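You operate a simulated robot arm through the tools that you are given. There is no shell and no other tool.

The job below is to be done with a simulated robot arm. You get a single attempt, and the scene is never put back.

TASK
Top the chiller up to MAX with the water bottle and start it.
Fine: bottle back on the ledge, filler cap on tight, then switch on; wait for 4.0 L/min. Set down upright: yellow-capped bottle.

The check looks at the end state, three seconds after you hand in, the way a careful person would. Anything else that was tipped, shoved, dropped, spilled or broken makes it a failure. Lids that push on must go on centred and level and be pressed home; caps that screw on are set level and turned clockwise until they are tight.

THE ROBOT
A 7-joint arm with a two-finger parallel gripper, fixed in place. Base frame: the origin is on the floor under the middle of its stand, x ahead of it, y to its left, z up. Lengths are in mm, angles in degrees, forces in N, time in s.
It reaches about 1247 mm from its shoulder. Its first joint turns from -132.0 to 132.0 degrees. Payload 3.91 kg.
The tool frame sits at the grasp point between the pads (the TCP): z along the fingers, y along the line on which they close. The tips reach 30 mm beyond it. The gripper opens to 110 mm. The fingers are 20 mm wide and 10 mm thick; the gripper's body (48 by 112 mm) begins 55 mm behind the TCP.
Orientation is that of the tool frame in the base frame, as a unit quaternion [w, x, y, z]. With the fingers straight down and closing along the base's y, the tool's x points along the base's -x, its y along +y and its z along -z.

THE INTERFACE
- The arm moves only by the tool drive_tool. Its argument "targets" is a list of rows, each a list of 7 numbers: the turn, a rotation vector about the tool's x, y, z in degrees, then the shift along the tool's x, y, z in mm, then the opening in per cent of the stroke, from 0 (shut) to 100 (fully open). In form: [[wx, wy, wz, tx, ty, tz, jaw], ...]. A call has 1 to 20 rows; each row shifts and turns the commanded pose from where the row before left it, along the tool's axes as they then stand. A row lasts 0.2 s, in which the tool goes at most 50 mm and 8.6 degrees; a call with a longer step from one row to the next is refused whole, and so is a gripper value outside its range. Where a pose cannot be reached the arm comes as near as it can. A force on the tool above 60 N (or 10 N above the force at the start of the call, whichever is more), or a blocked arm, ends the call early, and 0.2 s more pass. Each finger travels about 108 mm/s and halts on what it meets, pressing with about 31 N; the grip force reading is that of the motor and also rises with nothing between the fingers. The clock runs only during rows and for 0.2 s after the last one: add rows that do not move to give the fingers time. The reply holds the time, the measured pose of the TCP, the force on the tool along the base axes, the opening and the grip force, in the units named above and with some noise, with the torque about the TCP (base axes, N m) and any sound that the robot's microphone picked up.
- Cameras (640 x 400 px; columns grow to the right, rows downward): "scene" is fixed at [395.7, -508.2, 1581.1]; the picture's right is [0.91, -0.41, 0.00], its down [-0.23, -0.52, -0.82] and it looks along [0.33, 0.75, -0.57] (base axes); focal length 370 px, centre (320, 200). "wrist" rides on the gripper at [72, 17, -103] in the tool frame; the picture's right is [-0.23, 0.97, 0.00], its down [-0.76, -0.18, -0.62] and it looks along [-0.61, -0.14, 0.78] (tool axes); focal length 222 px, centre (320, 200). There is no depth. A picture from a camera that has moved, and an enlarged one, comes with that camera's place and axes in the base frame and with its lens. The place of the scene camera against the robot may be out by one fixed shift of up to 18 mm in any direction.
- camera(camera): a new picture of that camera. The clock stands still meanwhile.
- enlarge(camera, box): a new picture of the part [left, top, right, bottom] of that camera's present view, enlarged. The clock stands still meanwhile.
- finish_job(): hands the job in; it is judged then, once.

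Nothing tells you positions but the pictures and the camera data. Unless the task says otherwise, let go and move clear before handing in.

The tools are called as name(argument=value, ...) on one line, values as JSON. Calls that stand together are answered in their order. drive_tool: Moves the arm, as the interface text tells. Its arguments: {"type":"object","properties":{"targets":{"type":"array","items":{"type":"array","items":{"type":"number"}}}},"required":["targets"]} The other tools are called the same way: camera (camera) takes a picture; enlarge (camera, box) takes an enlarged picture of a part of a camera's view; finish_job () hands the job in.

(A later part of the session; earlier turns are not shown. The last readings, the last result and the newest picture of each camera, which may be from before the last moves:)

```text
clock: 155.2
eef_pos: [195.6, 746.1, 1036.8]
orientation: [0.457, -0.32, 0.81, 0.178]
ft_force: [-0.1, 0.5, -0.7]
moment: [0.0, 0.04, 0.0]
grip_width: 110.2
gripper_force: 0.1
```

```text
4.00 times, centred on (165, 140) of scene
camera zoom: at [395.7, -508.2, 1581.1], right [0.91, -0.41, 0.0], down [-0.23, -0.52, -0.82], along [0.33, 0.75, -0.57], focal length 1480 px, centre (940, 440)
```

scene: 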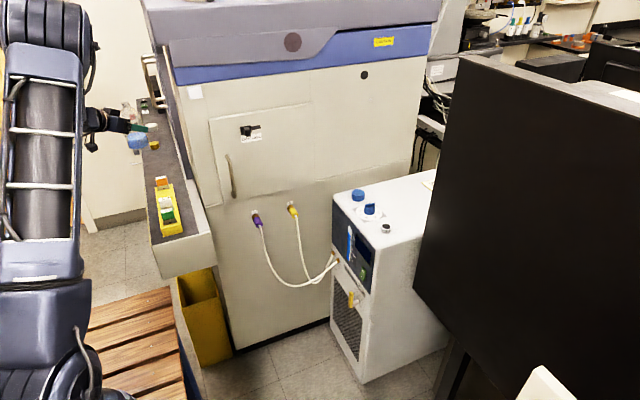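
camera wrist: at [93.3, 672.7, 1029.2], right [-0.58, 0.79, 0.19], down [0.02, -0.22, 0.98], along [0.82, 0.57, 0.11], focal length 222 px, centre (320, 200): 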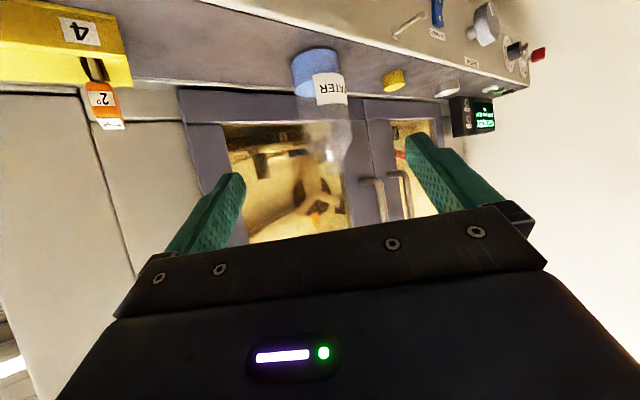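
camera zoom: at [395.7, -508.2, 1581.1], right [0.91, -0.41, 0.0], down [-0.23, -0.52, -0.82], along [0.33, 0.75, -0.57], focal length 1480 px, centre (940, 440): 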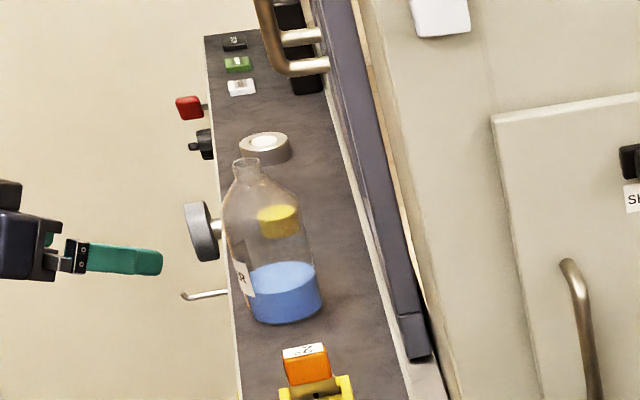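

The bottle stands upright on the ledge. Now I'll retreat along the same way and turn the gripper fingers-down to fetch the blue filler cap.

drive_tool(targets=[[0, 0, 0, -19.8, -25.1, -21.6, 100], [0, 0, 0, -19.8, -25.1, -21.6, 100], [0, 0, 0, -19.8, -25.1, -21.6, 100], [0, 0, 0, -19.8, -25.1, -21.6, 100], [0, 0, 0, -2.5, -38.6, -14.8, 100], [0, 0, 0, -2.5, -38.6, -14.8, 100], [0, 0, 0, -2.5, -38.6, -14.8, 100], [0, 0, 0, -2.5, -38.6, -14.8, 100], [0, 0, 0, -2.5, -38.6, -14.8, 100], [0, 0, 0, 0, 0, 0, 100]])

drive_tool(targets=[[0, 8.4, 0, 0, 0, 0, 100], [0, 8.4, 0, 0, 0, 0, 100], [0, 8.4, 0, 0, 0, 0, 100], [0, 8.4, 0, 0, 0, 0, 100], [0, 8.4, 0, 0, 0, 0, 100], [0, 8.4, 0, 0, 0, 0, 100], [0, 8.4, 0, 0, 0, 0, 100], [0, 0, 0, 0, 0, 0, 100]])

camera(camera="scene")

```text
clock: 157.4
eef_pos: [332.4, 472.6, 1195.2]
orientation: [0.458, -0.321, 0.81, 0.178]
ft_force: [-0.9, 0.4, 0.3]
moment: [0.0, 0.02, -0.01]
grip_width: 110.0
gripper_force: 0.0
```

```text
clock: 159.2
eef_pos: [329.4, 471.2, 1197.0]
orientation: [0.0, -0.367, 0.93, -0.003]
ft_force: [0.3, 0.1, 0.7]
moment: [-0.03, -0.01, 0.01]
grip_width: 110.2
gripper_force: 0.0
```

```text
taken
```

scene: 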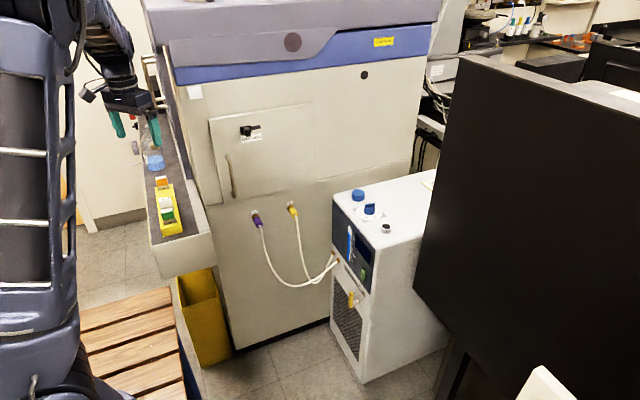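

Fingers-down again. Before picking up the cap I'll hover over the filler neck to measure its centre accurately.

drive_tool(targets=[[0, 0, 0, -14.5, -41.1, 0, 80], [0, 0, 0, -14.5, -41.1, 0, 80], [0, 0, 0, -14.5, -41.1, 0, 80], [0, 0, 0, -14.5, -41.1, 0, 80], [0, 0, 0, -14.5, -41.1, 0, 80], [0, 0, 0, -14.5, -41.1, 0, 80], [0, 0, 0, -14.5, -41.1, 0, 80], [0, 0, 0, -19.6, -31, 20, 80], [0, 0, 0, -19.6, -31, 20, 80], [0, 0, 0, -19.6, -31, 20, 80], [0, 0, 0, -19.6, -31, 20, 80], [0, 0, 0, -19.6, -31, 20, 80], [0, 0, 0, -19.6, -31, 20, 80], [0, 0, 0, -19.6, -31, 20, 80], [0, 0, 0, -19.6, -31, 20, 80], [0, 0, 0, -19.6, -31, 20, 80], [0, 0, 0, -19.6, -31, 20, 80], [0, 0, 0, 0, 0, 0, 80]])

camera(camera="wrist")

camera(camera="scene")

```text
clock: 163.0
eef_pos: [955.7, 234.2, 999.3]
orientation: [0.001, -0.367, 0.93, -0.003]
ft_force: [0.2, 0.3, 0.2]
moment: [0.02, 0.02, -0.02]
grip_width: 88.0
gripper_force: 0.1
```

```text
taken
camera wrist: at [891.2, 197.5, 1103.4], right [-0.5, 0.87, 0.0], down [0.68, 0.39, 0.62], along [0.54, 0.31, -0.78], focal length 222 px, centre (320, 200)
```

wrist: 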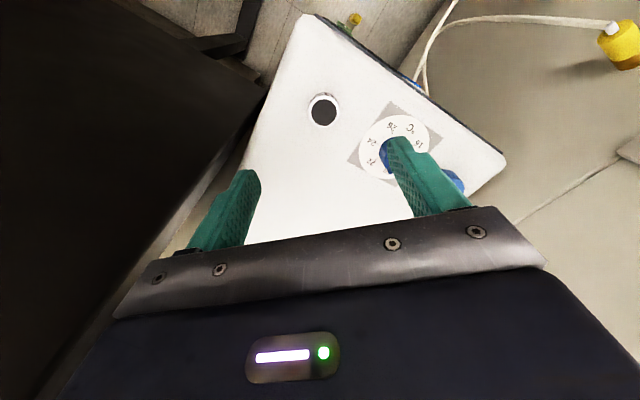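

```text
taken
```

scene: 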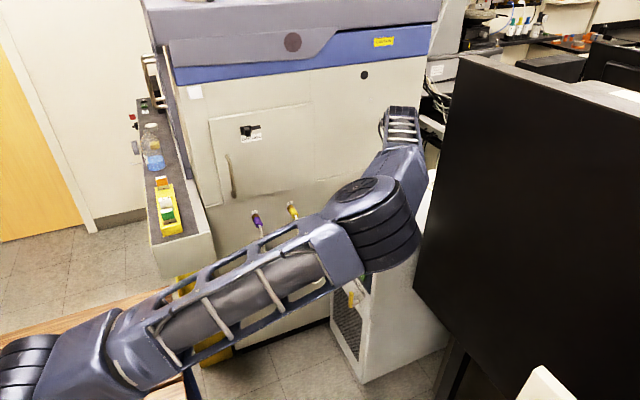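

drive_tool(targets=[[0, 0, 0, -1, 2, 35, 80], [0, 0, 0, -1, 2, 35, 80], [0, 0, 0, 0, 0, 0, 80], [0, 0, 0, 0, 0, 0, 80]])

enlarge(camera="wrist", box=[260, 100, 400, 220])

camera(camera="wrist")

```text
clock: 164.0
eef_pos: [955.6, 239.1, 929.7]
orientation: [0.001, -0.367, 0.93, -0.002]
ft_force: [-0.1, 0.2, 1.1]
moment: [0.02, 0.0, -0.01]
grip_width: 88.1
gripper_force: 0.1
```

```text
3.33 times, centred on (330, 160) of wrist
camera zoom: at [891.5, 203.8, 1034.7], right [-0.5, 0.87, 0.0], down [0.68, 0.39, 0.62], along [0.54, 0.31, -0.78], focal length 740 px, centre (287, 333)
```

zoom: 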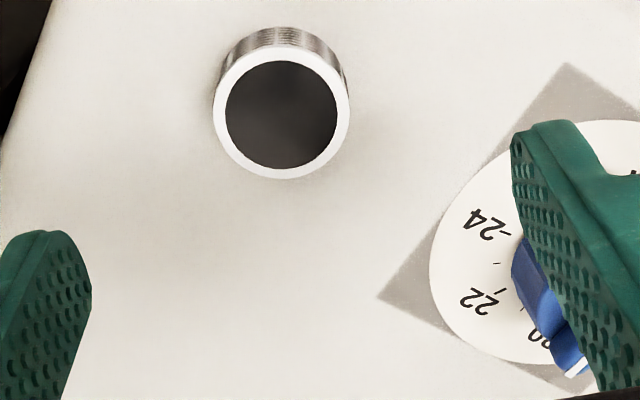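

```text
taken
camera wrist: at [891.5, 203.8, 1034.7], right [-0.5, 0.87, 0.0], down [0.68, 0.39, 0.62], along [0.54, 0.31, -0.78], focal length 222 px, centre (320, 200)
```

wrist: 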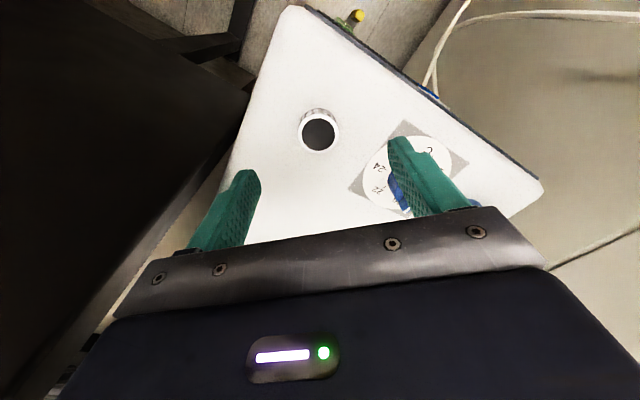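

drive_tool(targets=[[0, 0, -8, 0, 0, 0, 80], [0, 0, -8, 0, 0, 0, 80], [0, 0, -8, 0, 0, 0, 80], [0, 0, -8, 0, 0, 0, 80], [0, 0, -8, 0, 0, 0, 80], [0, 0, -7, 0, 0, 0, 80], [0, 0, 0, 0, 0, 0, 80]])

enlarge(camera="wrist", box=[260, 100, 400, 220])

camera(camera="scene")

```text
clock: 165.6
eef_pos: [954.5, 240.3, 930.8]
orientation: [0.002, -0.431, 0.902, -0.003]
ft_force: [-0.5, -0.9, 0.4]
moment: [0.01, 0.03, 0.01]
grip_width: 87.5
gripper_force: 0.0
out of reach, approached as far as the arm can: row 2, 3, 4, 5, 6
```

```text
3.33 times, centred on (330, 160) of wrist
camera zoom: at [896.7, 194.9, 1035.2], right [-0.61, 0.79, 0.0], down [0.62, 0.48, 0.62], along [0.49, 0.38, -0.78], focal length 740 px, centre (287, 333)
```

zoom: 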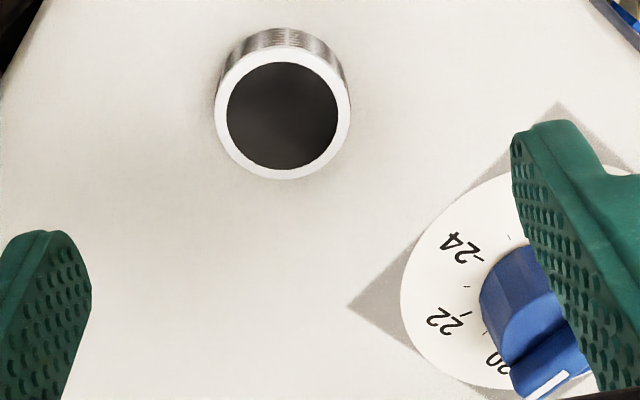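

```text
taken
```

scene: 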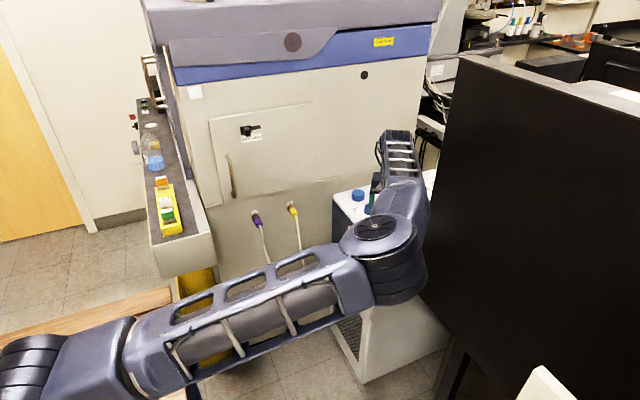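

In this arm posture the wrist can't turn past az≈231°, but it has plenty of clockwise travel, which is what tightening needs. I'll turn back to az≈225° and go pick up the cap.

drive_tool(targets=[[0, 0, 8, 0, 0, -10, 80], [0, 0, 8, 0, 0, -10, 80], [0, 0, 8, 0, 0, -10, 80], [0, 0, 8, 0, 0, -10, 80], [0, 0, 8, 0, 0, -10, 80], [0, 0, 8, 0, 0, -10, 80], [0, 0, 0, 0, 0, 0, 80]])

enlarge(camera="wrist", box=[260, 60, 400, 180])

```text
clock: 167.2
eef_pos: [954.2, 240.1, 989.9]
orientation: [0.001, -0.025, 1.0, -0.001]
ft_force: [0.4, 0.8, 0.6]
moment: [0.0, -0.01, 0.0]
grip_width: 88.1
gripper_force: 0.1
```

```text
3.33 times, centred on (330, 120) of wrist
camera zoom: at [881.1, 253.6, 1095.0], right [0.18, 0.98, 0.0], down [0.77, -0.14, 0.63], along [0.62, -0.11, -0.78], focal length 740 px, centre (287, 467)
```

zoom: 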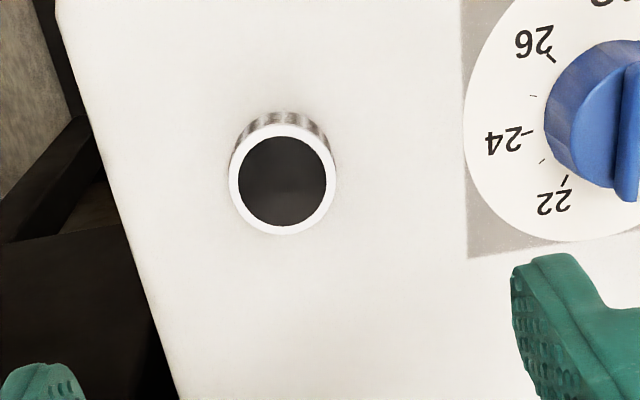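

Neck centre fixes nicely at [955.0, 239.6], top z≈856. Moving over to the blue cap to measure and grip it.

drive_tool(targets=[[0, 0, 0, -3.5, 38.3, 1, 70], [0, 0, 0, -3.5, 38.3, 1, 70], [0, 0, 0, -3.5, 38.3, 1, 70], [0, 0, 0, -3.5, 38.3, 1, 70], [0, 0, 0, -3.5, 38.3, 1, 70], [0, 0, 0, 0, 0, 25, 70], [0, 0, 0, 0, 0, 25, 70], [0, 0, 0, 0, 0, 0, 70], [0, 0, 0, 0, 0, 0, 70]])

enlarge(camera="wrist", box=[260, 100, 400, 220])

camera(camera="scene")

```text
clock: 169.2
eef_pos: [962.3, 432.9, 932.3]
orientation: [0.002, -0.026, 1.0, -0.002]
ft_force: [-0.5, 0.1, 0.4]
moment: [0.03, 0.0, 0.0]
grip_width: 77.4
gripper_force: 0.0
```

```text
3.33 times, centred on (330, 160) of wrist
camera zoom: at [888.7, 445.2, 1036.7], right [0.18, 0.98, 0.0], down [0.77, -0.14, 0.63], along [0.62, -0.11, -0.78], focal length 740 px, centre (287, 333)
```

zoom: 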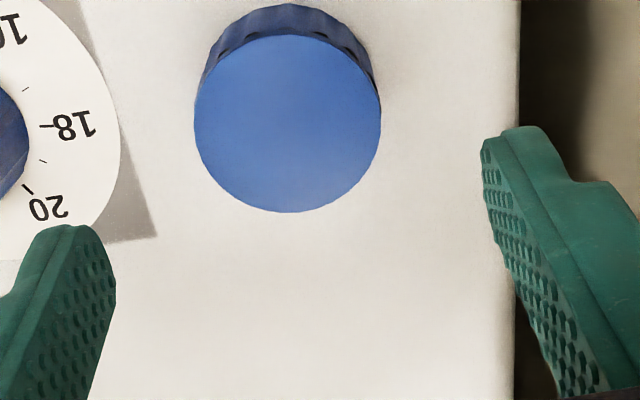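

```text
taken
```

scene: 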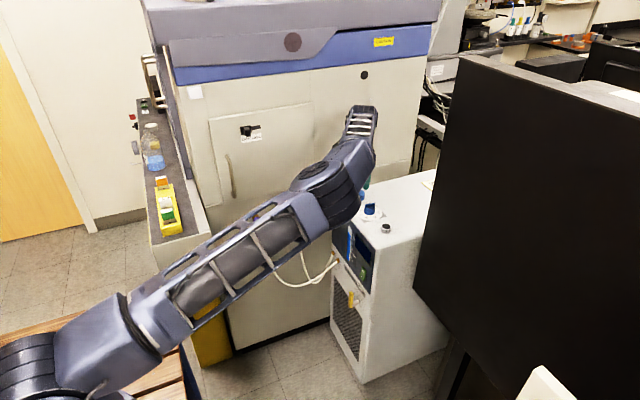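

drive_tool(targets=[[0, 0, -8, 0, 0, 0, 70], [0, 0, -8, 0, 0, 0, 70], [0, 0, -8, 0, 0, 0, 70], [0, 0, -8, 0, 0, 0, 70], [0, 0, -8, 0, 0, 0, 70], [0, 0, 0, 0, 0, 0, 70]])

enlarge(camera="wrist", box=[260, 100, 400, 220])

```text
clock: 170.6
eef_pos: [961.4, 432.2, 935.9]
orientation: [0.001, -0.367, 0.93, -0.002]
ft_force: [0.4, -1.0, -0.3]
moment: [-0.03, 0.03, 0.01]
grip_width: 76.8
gripper_force: 0.0
```

```text
3.33 times, centred on (330, 160) of wrist
camera zoom: at [897.2, 395.2, 1039.0], right [-0.5, 0.87, 0.0], down [0.68, 0.39, 0.62], along [0.54, 0.31, -0.78], focal length 740 px, centre (287, 333)
```

zoom: 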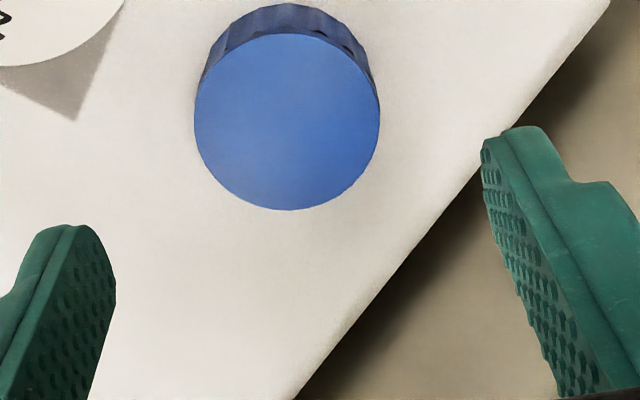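

Cap centre is [961.3, 432.7], top z≈863, directly under the tool. Descending to grip it at about TCP z≈877.

drive_tool(targets=[[0, 0, 0, -0.3, 0.3, 25, 70], [0, 0, 0, 0, 0, 20, 70], [0, 0, 0, 0, 0, 10, 70], [0, 0, 0, 0, 0, 0, 70], [0, 0, 0, 0, 0, 0, 70]])

```text
clock: 171.8
eef_pos: [963.4, 432.9, 877.4]
orientation: [0.002, -0.366, 0.931, -0.002]
ft_force: [0.4, 0.2, 0.7]
moment: [0.0, -0.01, 0.02]
grip_width: 77.2
gripper_force: 0.1
```

drive_tool(targets=[[0, 0, 0, 0, 0, 0, 70]])

drive_tool(targets=[[0, 0, 0, 0, 0, 0, 70]])

enlarge(camera="wrist", box=[250, 110, 390, 230])

```text
clock: 172.2
eef_pos: [962.1, 432.7, 879.1]
orientation: [0.001, -0.367, 0.93, -0.002]
ft_force: [-0.5, 0.1, 1.1]
moment: [-0.05, 0.01, 0.0]
grip_width: 77.0
gripper_force: 0.0
```

```text
clock: 172.6
eef_pos: [962.2, 434.6, 878.6]
orientation: [0.001, -0.367, 0.93, -0.003]
ft_force: [-0.5, 0.2, -0.3]
moment: [0.0, -0.02, -0.03]
grip_width: 77.1
gripper_force: 0.1
```

```text
3.33 times, centred on (320, 170) of wrist
camera zoom: at [898.3, 395.8, 982.7], right [-0.5, 0.87, 0.0], down [0.68, 0.39, 0.62], along [0.54, 0.31, -0.78], focal length 740 px, centre (320, 300)
```

zoom: 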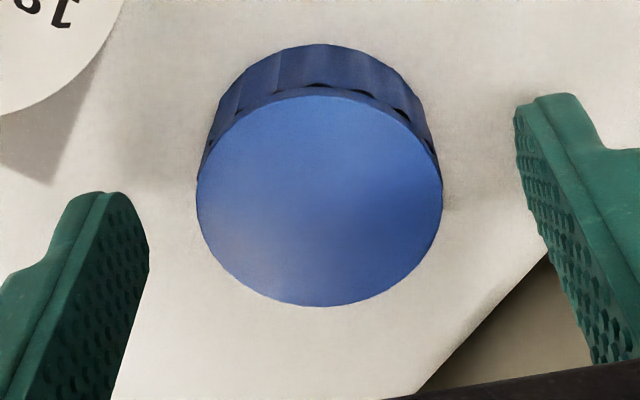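

The cap is ~1.5 mm toward the camera from the finger centreline; I'll shift that much and close.

drive_tool(targets=[[0, 0, 0, 1.6, 0.5, 2, 70], [0, 0, 0, 0, 0, 0, 70], [0, 0, 0, 0, 0, 0, 50], [0, 0, 0, 0, 0, 0, 30], [0, 0, 0, 0, 0, 0, 20], [0, 0, 0, 0, 0, 0, 20]])

enlarge(camera="wrist", box=[250, 110, 390, 230])

```text
clock: 174.0
eef_pos: [960.2, 432.9, 876.3]
orientation: [0.002, -0.367, 0.93, -0.002]
ft_force: [0.4, 0.6, 0.3]
moment: [-0.01, 0.0, 0.02]
grip_width: 44.0
gripper_force: 31.4
```

```text
3.33 times, centred on (320, 170) of wrist
camera zoom: at [895.8, 394.9, 981.0], right [-0.5, 0.87, 0.0], down [0.68, 0.39, 0.62], along [0.54, 0.31, -0.78], focal length 740 px, centre (320, 300)
```

zoom: 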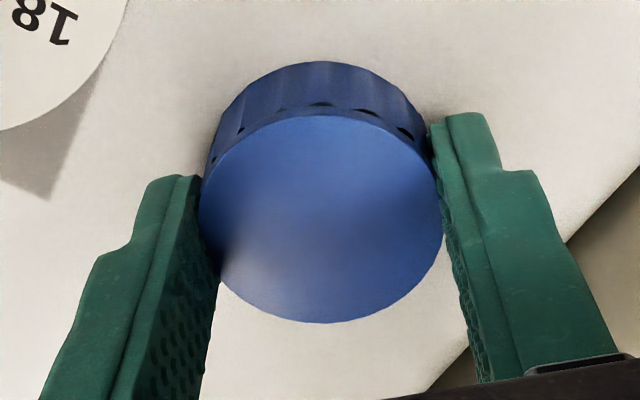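

Cap gripped, centred within ~1 mm. Lifting and carrying it over to the neck.

drive_tool(targets=[[0, 0, 0, 0, 0, -10, 20], [0, 0, 0, 0, 0, -25, 20], [0, 0, 0, 0, 0, -25, 20], [0, 0, 0, 27.1, -27.5, 0, 20], [0, 0, 0, 27.1, -27.5, 0, 20], [0, 0, 0, 27.1, -27.5, 0, 20], [0, 0, 0, 27.1, -27.5, 0, 20], [0, 0, 0, 26.9, -27.3, 0, 20], [0, 0, 0, 0, 0, 0, 20], [0, 0, 0, 0, 0, 0, 20]])

camera(camera="wrist")

camera(camera="scene")

```text
clock: 176.2
eef_pos: [956.2, 238.5, 935.5]
orientation: [0.001, -0.366, 0.931, -0.003]
ft_force: [0.5, 0.1, 0.4]
moment: [0.02, -0.02, 0.01]
grip_width: 43.9
gripper_force: 31.3
```

```text
taken
camera wrist: at [892.7, 202.3, 1041.4], right [-0.5, 0.87, 0.0], down [0.68, 0.39, 0.62], along [0.54, 0.31, -0.78], focal length 222 px, centre (320, 200)
```

wrist: 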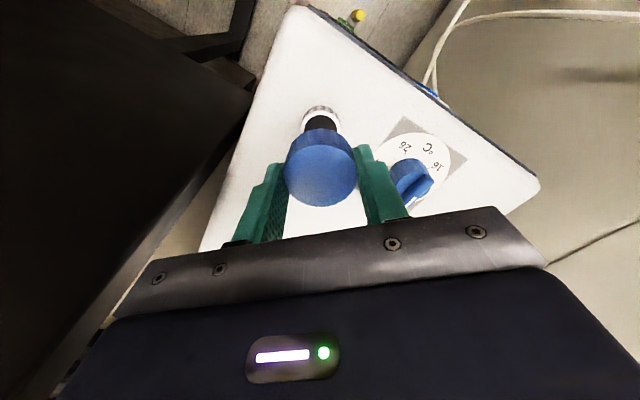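

```text
taken
```

scene: 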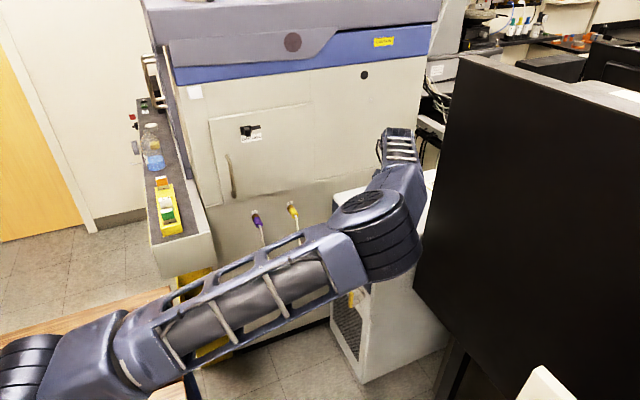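

enlarge(camera="wrist", box=[250, 90, 390, 210])

drive_tool(targets=[[0, 0, 0, 0, 0, 0, 20]])

drive_tool(targets=[[0, 0, 0, 0, 0, 0, 20]])

drive_tool(targets=[[0, 0, 0, 0, 0, 0, 20]])

```text
3.33 times, centred on (320, 150) of wrist
camera zoom: at [892.7, 202.3, 1041.4], right [-0.5, 0.87, 0.0], down [0.68, 0.39, 0.62], along [0.54, 0.31, -0.78], focal length 740 px, centre (320, 367)
```

zoom: 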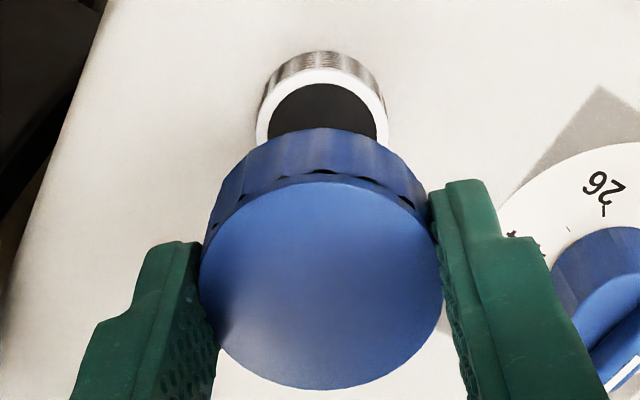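

```text
clock: 176.6
eef_pos: [956.7, 239.7, 937.5]
orientation: [0.002, -0.367, 0.93, -0.002]
ft_force: [0.3, -0.7, 0.4]
moment: [0.0, -0.02, -0.01]
grip_width: 43.9
gripper_force: 31.2
```

```text
clock: 177.0
eef_pos: [957.5, 239.6, 937.0]
orientation: [0.001, -0.366, 0.931, -0.003]
ft_force: [0.3, 0.0, 0.1]
moment: [-0.02, -0.01, -0.02]
grip_width: 44.0
gripper_force: 30.6
```

```text
clock: 177.4
eef_pos: [956.3, 239.2, 937.1]
orientation: [0.002, -0.367, 0.93, -0.002]
ft_force: [-0.1, 1.3, -0.2]
moment: [0.03, -0.02, 0.0]
grip_width: 44.2
gripper_force: 30.6
```

Relative to the neck, the cap needs about 3.2 mm along the tool's x and 1.4 mm along y. Correcting, then lowering toward the neck.

drive_tool(targets=[[0, 0, 0, 3.2, 1.4, 0, 20], [0, 0, 0, 0, 0, 20, 20], [0, 0, 0, 0, 0, 15, 20], [0, 0, 0, 0, 0, 0, 20], [0, 0, 0, 0, 0, 0, 20]])

enlarge(camera="wrist", box=[250, 90, 390, 210])

```text
clock: 178.6
eef_pos: [951.2, 237.8, 902.6]
orientation: [0.0, -0.367, 0.93, -0.002]
ft_force: [-0.1, 0.3, 0.0]
moment: [0.01, 0.02, -0.02]
grip_width: 44.0
gripper_force: 31.4
```

```text
3.33 times, centred on (320, 150) of wrist
camera zoom: at [886.5, 199.9, 1006.7], right [-0.5, 0.87, 0.0], down [0.68, 0.39, 0.62], along [0.54, 0.31, -0.78], focal length 740 px, centre (320, 367)
```

zoom: 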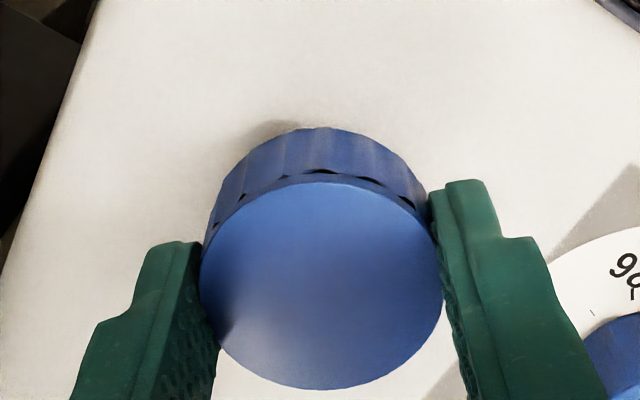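

drive_tool(targets=[[0, 0, 0, 0, 0, 0, 20]])

drive_tool(targets=[[0, 0, 0, 0, 0, 0, 20]])

drive_tool(targets=[[0, 0, 0, 0, 0, 0, 20]])

camera(camera="wrist")

```text
clock: 179.0
eef_pos: [950.4, 237.2, 901.9]
orientation: [0.001, -0.367, 0.93, -0.003]
ft_force: [0.3, 0.1, -0.3]
moment: [0.02, -0.03, 0.03]
grip_width: 43.7
gripper_force: 31.2
```

```text
clock: 179.4
eef_pos: [950.6, 236.8, 903.0]
orientation: [0.001, -0.367, 0.93, -0.003]
ft_force: [0.4, 0.6, -0.1]
moment: [-0.04, -0.03, -0.01]
grip_width: 43.9
gripper_force: 30.7
```

```text
clock: 179.8
eef_pos: [950.3, 237.6, 902.4]
orientation: [0.001, -0.366, 0.931, -0.002]
ft_force: [-0.5, -0.5, -1.0]
moment: [0.01, -0.03, -0.02]
grip_width: 44.0
gripper_force: 30.7
```

```text
taken
camera wrist: at [886.5, 199.9, 1006.8], right [-0.5, 0.87, 0.0], down [0.68, 0.39, 0.62], along [0.54, 0.31, -0.78], focal length 222 px, centre (320, 200)
```

wrist: 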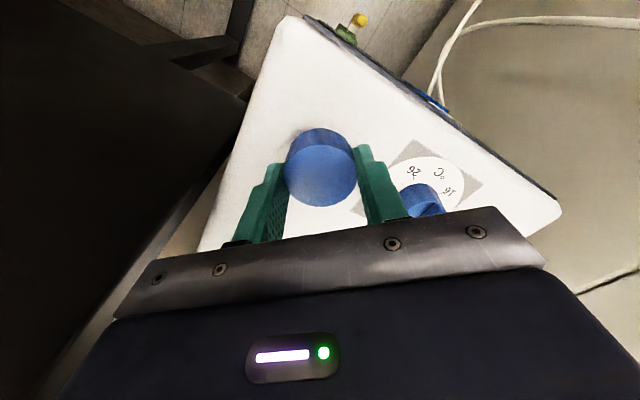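

Measured pose shows the arm drifted ~3 mm during the descent. Correcting using averaged readings so the cap sits at the neck centre.

drive_tool(targets=[[0, 0, 0, -3.2, -1.5, 0, 20], [0, 0, 0, 0, 0, 0, 20], [0, 0, 0, 0, 0, 0, 20]])

drive_tool(targets=[[0, 0, 0, 0, 0, 0, 20]])

drive_tool(targets=[[0, 0, 0, 0, 0, 0, 20]])

enlarge(camera="wrist", box=[250, 90, 390, 210])

```text
clock: 180.6
eef_pos: [955.0, 237.2, 901.7]
orientation: [0.002, -0.367, 0.93, -0.003]
ft_force: [0.4, -0.7, -0.6]
moment: [-0.02, -0.01, -0.01]
grip_width: 43.9
gripper_force: 31.2
```

```text
clock: 181.0
eef_pos: [952.9, 238.2, 902.5]
orientation: [0.001, -0.367, 0.93, -0.002]
ft_force: [-0.4, 0.2, 1.4]
moment: [0.0, 0.0, 0.01]
grip_width: 43.9
gripper_force: 30.6
```

```text
clock: 181.4
eef_pos: [955.3, 237.4, 903.2]
orientation: [0.001, -0.367, 0.93, -0.002]
ft_force: [1.1, 0.3, -0.2]
moment: [0.0, -0.01, 0.0]
grip_width: 44.0
gripper_force: 30.9
```

```text
3.33 times, centred on (320, 150) of wrist
camera zoom: at [890.0, 200.7, 1006.8], right [-0.5, 0.87, 0.0], down [0.68, 0.39, 0.62], along [0.54, 0.31, -0.78], focal length 740 px, centre (320, 367)
```

zoom: 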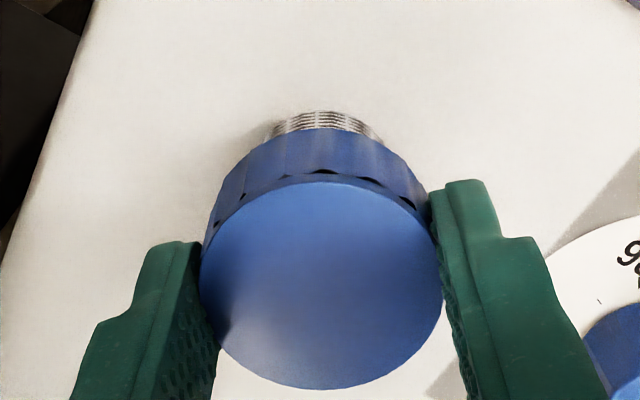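

Aligned to within about a millimetre. Now lowering slowly onto the neck, watching the force.

drive_tool(targets=[[0, 0, 0, -0.3, 0.8, 3, 20], [0, 0, 0, 0, 0, 3, 20], [0, 0, 0, 0, 0, 0, 20]])

drive_tool(targets=[[0, 0, 0, 0, 0, 1, 20], [0, 0, 0, 0, 0, 1, 20], [0, 0, 0, 0, 0, 0, 20]])

drive_tool(targets=[[0, 0, 0, 0, 0, 1, 20], [0, 0, 0, 0, 0, 0, 20]])

```text
clock: 182.2
eef_pos: [953.6, 238.6, 896.8]
orientation: [0.001, -0.366, 0.931, -0.002]
ft_force: [0.1, 0.5, -1.2]
moment: [0.0, -0.01, 0.03]
grip_width: 43.9
gripper_force: 31.1
```

```text
clock: 183.0
eef_pos: [953.8, 239.9, 895.9]
orientation: [0.001, -0.366, 0.93, -0.002]
ft_force: [-0.2, -0.4, -0.7]
moment: [0.01, 0.02, 0.05]
grip_width: 43.9
gripper_force: 30.9
```

```text
clock: 183.6
eef_pos: [953.9, 238.6, 894.9]
orientation: [0.001, -0.366, 0.93, -0.002]
ft_force: [0.2, -0.8, 0.4]
moment: [0.01, 0.02, -0.02]
grip_width: 43.9
gripper_force: 31.2
```

drive_tool(targets=[[0, 0, 0, 0, 0, 1, 20], [0, 0, 0, 0, 0, 0, 20]])

drive_tool(targets=[[0, 0, 0, 0, 0, 1, 20], [0, 0, 0, 0, 0, 0, 20]])

drive_tool(targets=[[0, 0, 0, 0, 0, 1, 20], [0, 0, 0, 0, 0, 0, 20]])

enlarge(camera="wrist", box=[250, 90, 390, 210])

```text
clock: 184.2
eef_pos: [955.6, 241.3, 894.0]
orientation: [0.0, -0.366, 0.931, -0.003]
ft_force: [-0.1, -0.7, -0.2]
moment: [-0.01, 0.04, 0.0]
grip_width: 44.1
gripper_force: 30.7
```

```text
clock: 184.8
eef_pos: [953.8, 239.6, 893.0]
orientation: [0.001, -0.366, 0.931, -0.003]
ft_force: [1.2, -0.2, 7.8]
moment: [-0.1, 0.06, 0.03]
grip_width: 43.8
gripper_force: 31.3
```

```text
clock: 185.4
eef_pos: [953.0, 239.3, 892.2]
orientation: [0.002, -0.367, 0.93, -0.002]
ft_force: [6.6, 2.6, 22.1]
moment: [-0.26, -0.01, 0.05]
grip_width: 43.9
gripper_force: 31.1
```

```text
3.33 times, centred on (320, 150) of wrist
camera zoom: at [889.6, 202.9, 996.9], right [-0.5, 0.87, -0.01], down [0.68, 0.39, 0.63], along [0.54, 0.31, -0.78], focal length 740 px, centre (320, 367)
```

zoom: 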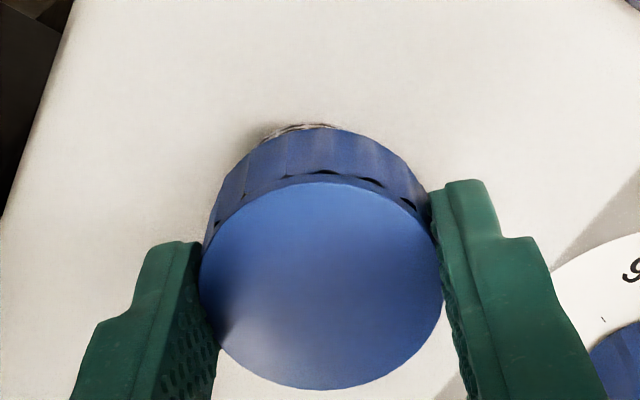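

Contact at the neck rim (cap bottom at z≈856, as expected). I'll ease the push to a few newtons and begin turning clockwise.

drive_tool(targets=[[0, 0, 0, 0, 0, -0.8, 20], [0, 0, 0, 0, 0, 0, 20]])

drive_tool(targets=[[0, 0, 6, 0, 0, 0, 20], [0, 0, 6, 0, 0, 0, 20], [0, 0, 6, 0, 0, 0, 20], [0, 0, 6, 0, 0, 0, 20], [0, 0, 6, 0, 0, 0, 20], [0, 0, 0, 0, 0, 0, 20]])

enlarge(camera="wrist", box=[250, 90, 390, 210])

```text
clock: 186.0
eef_pos: [953.5, 239.0, 892.8]
orientation: [0.001, -0.367, 0.93, -0.003]
ft_force: [5.6, -0.4, 18.2]
moment: [-0.32, -0.28, 0.01]
grip_width: 43.8
gripper_force: 31.0
```

```text
clock: 187.4
eef_pos: [953.5, 238.2, 891.0]
orientation: [0.001, -0.112, 0.994, -0.003]
ft_force: [-6.3, -7.8, -1.8]
moment: [-0.23, 0.21, 0.0]
grip_width: 43.9
gripper_force: 31.2
```

```text
3.33 times, centred on (320, 150) of wrist
camera zoom: at [880.6, 239.7, 995.0], right [0.0, 1.0, 0.0], down [0.78, 0.0, 0.62], along [0.62, -0.01, -0.78], focal length 740 px, centre (320, 367)
```

zoom: 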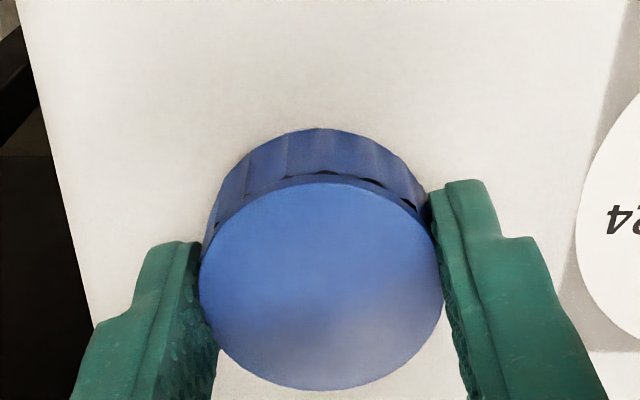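

The thread has caught: the downward push vanished and the cap is now pulling the tool slightly. I'll follow with a small lateral correction and keep turning clockwise while descending slightly.

drive_tool(targets=[[0, 0, 0, 1, -0.7, 0.3, 20], [0, 0, 8, 0, 0, 0.1, 20], [0, 0, 8, 0, 0, 0.1, 20], [0, 0, 8, 0, 0, 0.1, 20], [0, 0, 8, 0, 0, 0.1, 20], [0, 0, 0, 0, 0, 0, 20]])

enlarge(camera="wrist", box=[250, 90, 390, 210])

```text
clock: 188.8
eef_pos: [953.0, 239.3, 891.2]
orientation: [0.0, 0.166, 0.986, -0.001]
ft_force: [-0.7, -0.4, -1.2]
moment: [-0.03, 0.04, -0.02]
grip_width: 43.7
gripper_force: 30.8
```

```text
3.33 times, centred on (320, 150) of wrist
camera zoom: at [890.7, 279.2, 995.0], right [0.53, 0.85, 0.0], down [0.66, -0.41, 0.63], along [0.53, -0.34, -0.78], focal length 740 px, centre (320, 367)
```

zoom: 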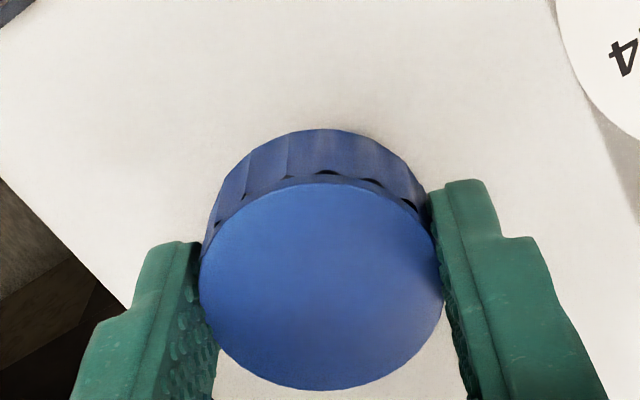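

Forces are near zero, turning smoothly. Continuing clockwise.

drive_tool(targets=[[0, 0, 8, 0, 0, 0.1, 20], [0, 0, 8, 0, 0, 0.1, 20], [0, 0, 8, 0, 0, 0.1, 20], [0, 0, 8, 0, 0, 0.1, 20], [0, 0, 8, 0, 0, 0.1, 20], [0, 0, 8, 0, 0, 0.1, 20], [0, 0, 0, 0, 0, 0, 20]])

drive_tool(targets=[[0, 0, 8, 0, 0, 0.1, 20], [0, 0, 8, 0, 0, 0.1, 20], [0, 0, 8, 0, 0, 0.1, 20], [0, 0, 8, 0, 0, 0.1, 20], [0, 0, 0, 0, 0, 0, 20]])

```text
clock: 190.4
eef_pos: [954.1, 238.3, 891.3]
orientation: [0.003, 0.554, 0.833, -0.001]
ft_force: [0.4, -0.1, 0.6]
moment: [0.05, -0.04, 0.0]
grip_width: 43.9
gripper_force: 31.6
```

```text
clock: 191.6
eef_pos: [952.6, 239.1, 888.9]
orientation: [0.003, 0.761, 0.649, 0.0]
ft_force: [3.8, 2.2, -0.1]
moment: [0.06, -0.13, 0.06]
grip_width: 43.7
gripper_force: 30.3
```

drive_tool(targets=[[0, 0, 8, 0.3, 0.4, 0.1, 20], [0, 0, 8, 0, 0, 0.1, 20], [0, 0, 8, 0, 0, 0.1, 20], [0, 0, 8, 0, 0, 0.1, 20], [0, 0, 8, 0, 0, 0.1, 20], [0, 0, 0, 0, 0, 0, 20]])

drive_tool(targets=[[0, 0, 8, 0, 0, 0.1, 20], [0, 0, 8, 0, 0, 0.1, 20], [0, 0, 8, 0, 0, 0.1, 20], [0, 0, 8, 0, 0, 0.1, 20], [0, 0, 0, 0, 0, 0, 20]])

camera(camera="wrist")

camera(camera="scene")

```text
clock: 193.0
eef_pos: [954.1, 240.2, 890.1]
orientation: [0.002, 0.937, 0.349, 0.001]
ft_force: [4.5, 0.9, -0.5]
moment: [0.01, -0.17, 0.01]
grip_width: 43.8
gripper_force: 30.4
```

```text
clock: 194.2
eef_pos: [953.4, 239.5, 889.0]
orientation: [0.002, 0.997, 0.078, 0.001]
ft_force: [5.5, -3.0, 0.3]
moment: [-0.08, -0.14, 0.03]
grip_width: 43.9
gripper_force: 30.8
```

```text
taken
camera wrist: at [1029.3, 234.1, 993.5], right [-0.07, -1.0, 0.0], down [-0.78, 0.06, 0.62], along [-0.62, 0.04, -0.78], focal length 222 px, centre (320, 200)
```

wrist: 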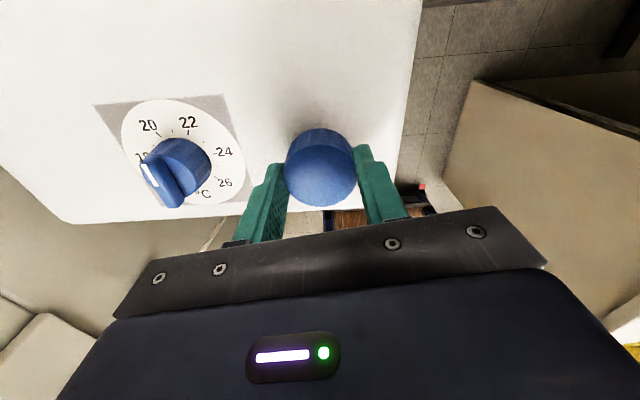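

```text
taken
```

scene: 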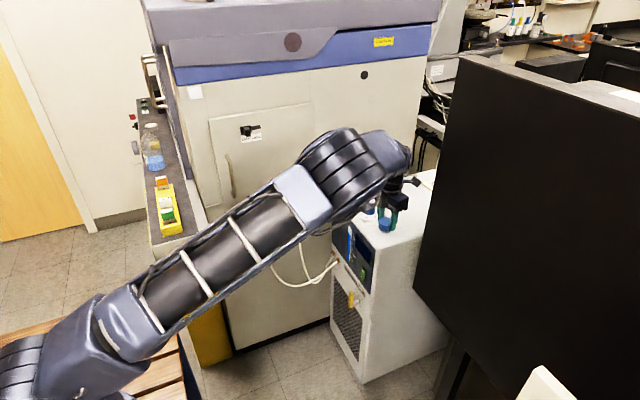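

Turned about 214° so far with no tightening torque yet. I'll release, wind back counter-clockwise and take a second stroke.

drive_tool(targets=[[0, 0, 7, 0.4, 0.4, 0.1, 20], [0, 0, 7, 0, 0, 0.1, 20], [0, 0, 0, 0, 0, 0, 20]])

drive_tool(targets=[[0, 0, 0, 0, 0, 0, 45], [0, 0, 0, 0, 0, 0, 60], [0, 0, 0, 0, 0, 0, 65], [0, 0, 0, 0, 0, 0, 65]])

enlarge(camera="wrist", box=[90, 80, 400, 230])

enlarge(camera="scene", box=[345, 170, 425, 250])

```text
clock: 195.0
eef_pos: [954.6, 239.1, 889.4]
orientation: [0.002, 0.999, -0.045, 0.002]
ft_force: [3.5, -0.1, 1.2]
moment: [-0.03, -0.09, 0.02]
grip_width: 43.7
gripper_force: 31.1
```

```text
clock: 196.0
eef_pos: [954.9, 239.6, 889.7]
orientation: [0.002, 0.999, -0.043, 0.001]
ft_force: [-0.5, 0.2, -0.1]
moment: [0.01, -0.04, -0.03]
grip_width: 71.4
gripper_force: 0.1
```

```text
2.06 times, centred on (245, 155) of wrist
camera zoom: at [1025.5, 215.8, 994.2], right [-0.31, -0.95, 0.0], down [-0.75, 0.25, 0.62], along [-0.59, 0.19, -0.78], focal length 459 px, centre (475, 293)
```

zoom: 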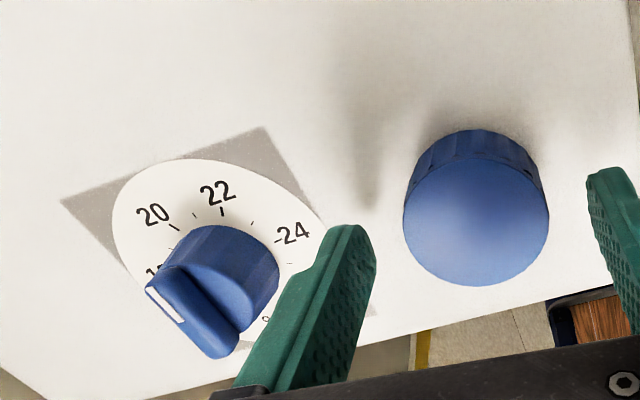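

```text
5.00 times, centred on (385, 210) of scene
camera zoom: at [395.7, -508.2, 1581.1], right [0.91, -0.41, 0.0], down [-0.23, -0.52, -0.82], along [0.33, 0.75, -0.57], focal length 1850 px, centre (-5, 150)
```

zoom: 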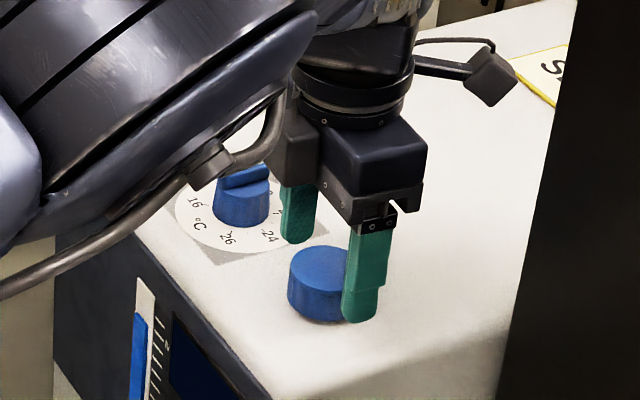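

The cap sits level on the neck and the dial is still at 21. Winding back with fingers open.

drive_tool(targets=[[0, 0, -8.5, 0, 0, 0, 65], [0, 0, -8.5, 0, 0, 0, 65], [0, 0, -8.5, 0, 0, 0, 65], [0, 0, -8.5, 0, 0, 0, 65], [0, 0, -8.5, 0, 0, 0, 65], [0, 0, -8.5, 0, 0, 0, 65], [0, 0, -8.5, 0, 0, 0, 65], [0, 0, -8.5, 0, 0, 0, 65], [0, 0, -8.5, 0, 0, 0, 65], [0, 0, -8.5, 0, 0, 0, 65], [0, 0, -8.5, 0, 0, 0, 65], [0, 0, -8.5, 0, 0, 0, 65], [0, 0, -8.5, 0, 0, 0, 65], [0, 0, -8.5, 0, 0, 0, 65], [0, 0, 0, 0, 0, 0, 65]])

drive_tool(targets=[[0, 0, -8.5, 0, 0, 0, 65], [0, 0, -8.5, 0, 0, 0, 65], [0, 0, -8.5, 0, 0, 0, 65], [0, 0, -8.5, 0, 0, 0, 65], [0, 0, -8.5, 0, 0, 0, 65], [0, 0, -8.5, 0, 0, 0, 65], [0, 0, -8.5, 0, 0, 0, 65], [0, 0, -8.5, 0, 0, 0, 65], [0, 0, -8.5, 0, 0, 0, 65], [0, 0, -8.5, 0, 0, 0, 65], [0, 0, -8.5, 0, 0, 0, 65], [0, 0, -8.5, 0, 0, 0, 65], [0, 0, 0, 0, 0, 0, 65]])

enlarge(camera="wrist", box=[250, 90, 390, 210])

```text
clock: 199.2
eef_pos: [954.9, 239.9, 889.3]
orientation: [0.003, 0.544, 0.839, 0.0]
ft_force: [-0.4, 0.2, 0.1]
moment: [0.0, -0.01, 0.04]
grip_width: 71.8
gripper_force: 0.1
```

```text
clock: 202.0
eef_pos: [953.7, 239.0, 889.7]
orientation: [0.001, -0.31, 0.951, -0.003]
ft_force: [0.2, 0.2, -0.9]
moment: [0.01, 0.03, 0.01]
grip_width: 71.4
gripper_force: 0.0
```

```text
3.33 times, centred on (320, 150) of wrist
camera zoom: at [885.5, 210.3, 993.2], right [-0.39, 0.92, 0.0], down [0.72, 0.31, 0.62], along [0.58, 0.24, -0.78], focal length 740 px, centre (320, 367)
```

zoom: 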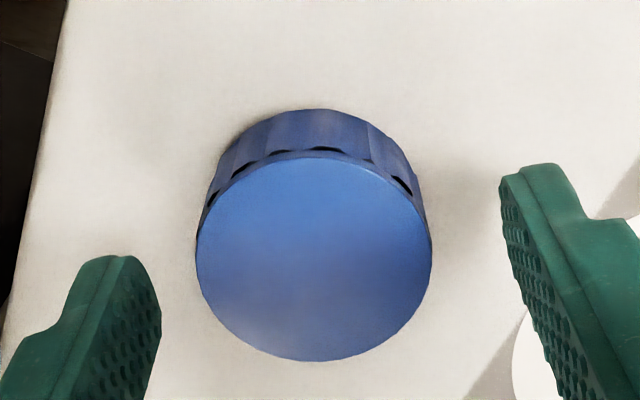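

The cap has wound down about 11 mm on the neck. I'll lower the grip 8 mm, re-centre slightly, close and turn again.

drive_tool(targets=[[0, 0, 0, 1.2, 0, 4, 65], [0, 0, 0, 0, 0, 4, 65], [0, 0, 0, 0, 0, 0, 45], [0, 0, 0, 0, 0, 0, 20], [0, 0, 0, 0, 0, 0, 20], [0, 0, 0, 0, 0, 0, 20]])

drive_tool(targets=[[0, 0, 6, 0, 0, 0, 20], [0, 0, 8, 0, 0, 0, 20], [0, 0, 8, 0, 0, 0, 20], [0, 0, 8, 0, 0, 0, 20], [0, 0, 0, 0, 0, 0, 20]])

```text
clock: 203.4
eef_pos: [954.8, 238.3, 882.2]
orientation: [0.001, -0.308, 0.951, -0.002]
ft_force: [7.0, -8.3, -0.9]
moment: [-0.18, -0.14, -0.01]
grip_width: 44.2
gripper_force: 31.4
```

```text
clock: 204.6
eef_pos: [954.0, 237.9, 881.4]
orientation: [0.003, -0.051, 0.999, -0.002]
ft_force: [20.4, 7.9, 15.0]
moment: [0.31, -0.48, 0.04]
grip_width: 44.2
gripper_force: 31.6
```

Lateral force shows the tool is off the neck axis by ~2.5 mm; relaxing toward it before turning more.

drive_tool(targets=[[0, 0, 0, -1.2, 0.4, 0, 20], [0, 0, 0, -1.1, 0.3, 0, 20], [0, 0, 0, 0, 0, 0, 20]])

```text
clock: 205.4
eef_pos: [954.4, 238.2, 882.2]
orientation: [0.002, -0.052, 0.999, -0.002]
ft_force: [-17.6, -9.8, 23.2]
moment: [-0.35, 0.49, -0.02]
grip_width: 44.3
gripper_force: 31.0
```

drive_tool(targets=[[0, 0, 0, 1.2, -0.5, -0.5, 20], [0, 0, 0, 0, 0, 0, 20], [0, 0, 0, 0, 0, 0, 20]])

enlarge(camera="wrist", box=[250, 90, 390, 210])

enlarge(camera="scene", box=[345, 170, 425, 250])

```text
clock: 206.2
eef_pos: [955.0, 238.2, 881.4]
orientation: [0.002, -0.053, 0.999, -0.001]
ft_force: [4.0, 2.0, 4.8]
moment: [0.08, -0.15, -0.02]
grip_width: 44.2
gripper_force: 30.9
```

```text
3.33 times, centred on (320, 150) of wrist
camera zoom: at [880.5, 247.7, 985.4], right [0.12, 0.99, 0.0], down [0.77, -0.1, 0.63], along [0.62, -0.08, -0.78], focal length 740 px, centre (320, 367)
```

zoom: 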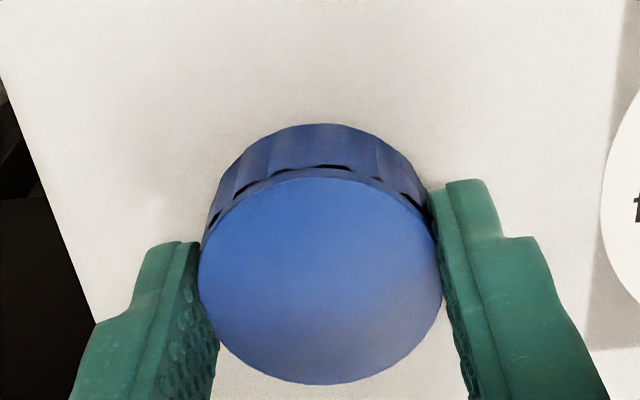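

```text
5.00 times, centred on (385, 210) of scene
camera zoom: at [395.7, -508.2, 1581.1], right [0.91, -0.41, 0.0], down [-0.23, -0.52, -0.82], along [0.33, 0.75, -0.57], focal length 1850 px, centre (-5, 150)
```

zoom: 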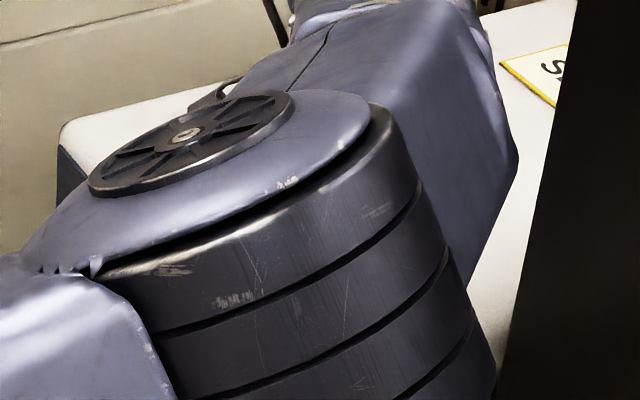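

drive_tool(targets=[[0, 0, 8, -0.2, 0.1, -0.1, 20], [0, 0, 8, 0, 0, 0, 20], [0, 0, 0, 0, 0, 0, 20]])

drive_tool(targets=[[0, 0, 0, 0, 0, 0, 20]])

```text
clock: 207.0
eef_pos: [953.2, 238.7, 880.4]
orientation: [0.001, 0.088, 0.996, -0.002]
ft_force: [-4.3, -0.2, 5.2]
moment: [-0.03, 0.14, 0.0]
grip_width: 44.0
gripper_force: 31.2
```

```text
clock: 207.4
eef_pos: [954.2, 239.6, 880.8]
orientation: [0.002, 0.086, 0.996, -0.002]
ft_force: [-6.0, -0.7, 3.3]
moment: [0.0, 0.23, 0.0]
grip_width: 44.2
gripper_force: 31.2
```

drive_tool(targets=[[0, 0, 8, 0.4, 0, 0, 20], [0, 0, 8, 0, 0, 0, 20], [0, 0, 8, 0, 0, 0, 20], [0, 0, 0, 0, 0, 0, 20]])

drive_tool(targets=[[0, 0, 8, 0, 0, 0, 20], [0, 0, 8, 0, 0, 0, 20], [0, 0, 8, 0, 0, 0, 20], [0, 0, 0, 0, 0, 0, 20]])

```text
clock: 208.4
eef_pos: [954.5, 239.0, 881.1]
orientation: [0.001, 0.294, 0.956, -0.002]
ft_force: [-3.5, 8.6, -9.5]
moment: [0.35, 0.14, 0.01]
grip_width: 44.0
gripper_force: 31.6
```

```text
clock: 209.4
eef_pos: [953.5, 238.5, 881.3]
orientation: [0.002, 0.486, 0.874, -0.001]
ft_force: [-1.0, 2.5, -17.0]
moment: [0.08, 0.06, 0.0]
grip_width: 44.3
gripper_force: 30.6
```

The cap is now pulling the tool down as it turns, so the thread is advancing. I'll follow it down while continuing.

drive_tool(targets=[[0, 0, 0, 0, 0, 0.9, 20], [0, 0, 8, 0, 0, 0.18, 20], [0, 0, 8, 0, 0, 0.18, 20], [0, 0, 8, 0, 0, 0.18, 20], [0, 0, 0, 0, 0, 0, 20]])

drive_tool(targets=[[0, 0, 8, 0, 0, 0.18, 20], [0, 0, 8, 0, 0, 0.18, 20], [0, 0, 8, 0, 0, 0.18, 20], [0, 0, 0, 0, 0, 0, 20]])

```text
clock: 210.6
eef_pos: [954.6, 238.0, 880.8]
orientation: [0.003, 0.657, 0.754, 0.001]
ft_force: [24.0, 14.9, -2.0]
moment: [0.4, -0.48, 0.01]
grip_width: 44.4
gripper_force: 30.8
```

```text
clock: 211.6
eef_pos: [954.2, 238.7, 881.6]
orientation: [0.003, 0.8, 0.601, 0.002]
ft_force: [28.1, 10.5, 11.6]
moment: [0.31, -0.67, 0.01]
grip_width: 44.2
gripper_force: 31.4
```

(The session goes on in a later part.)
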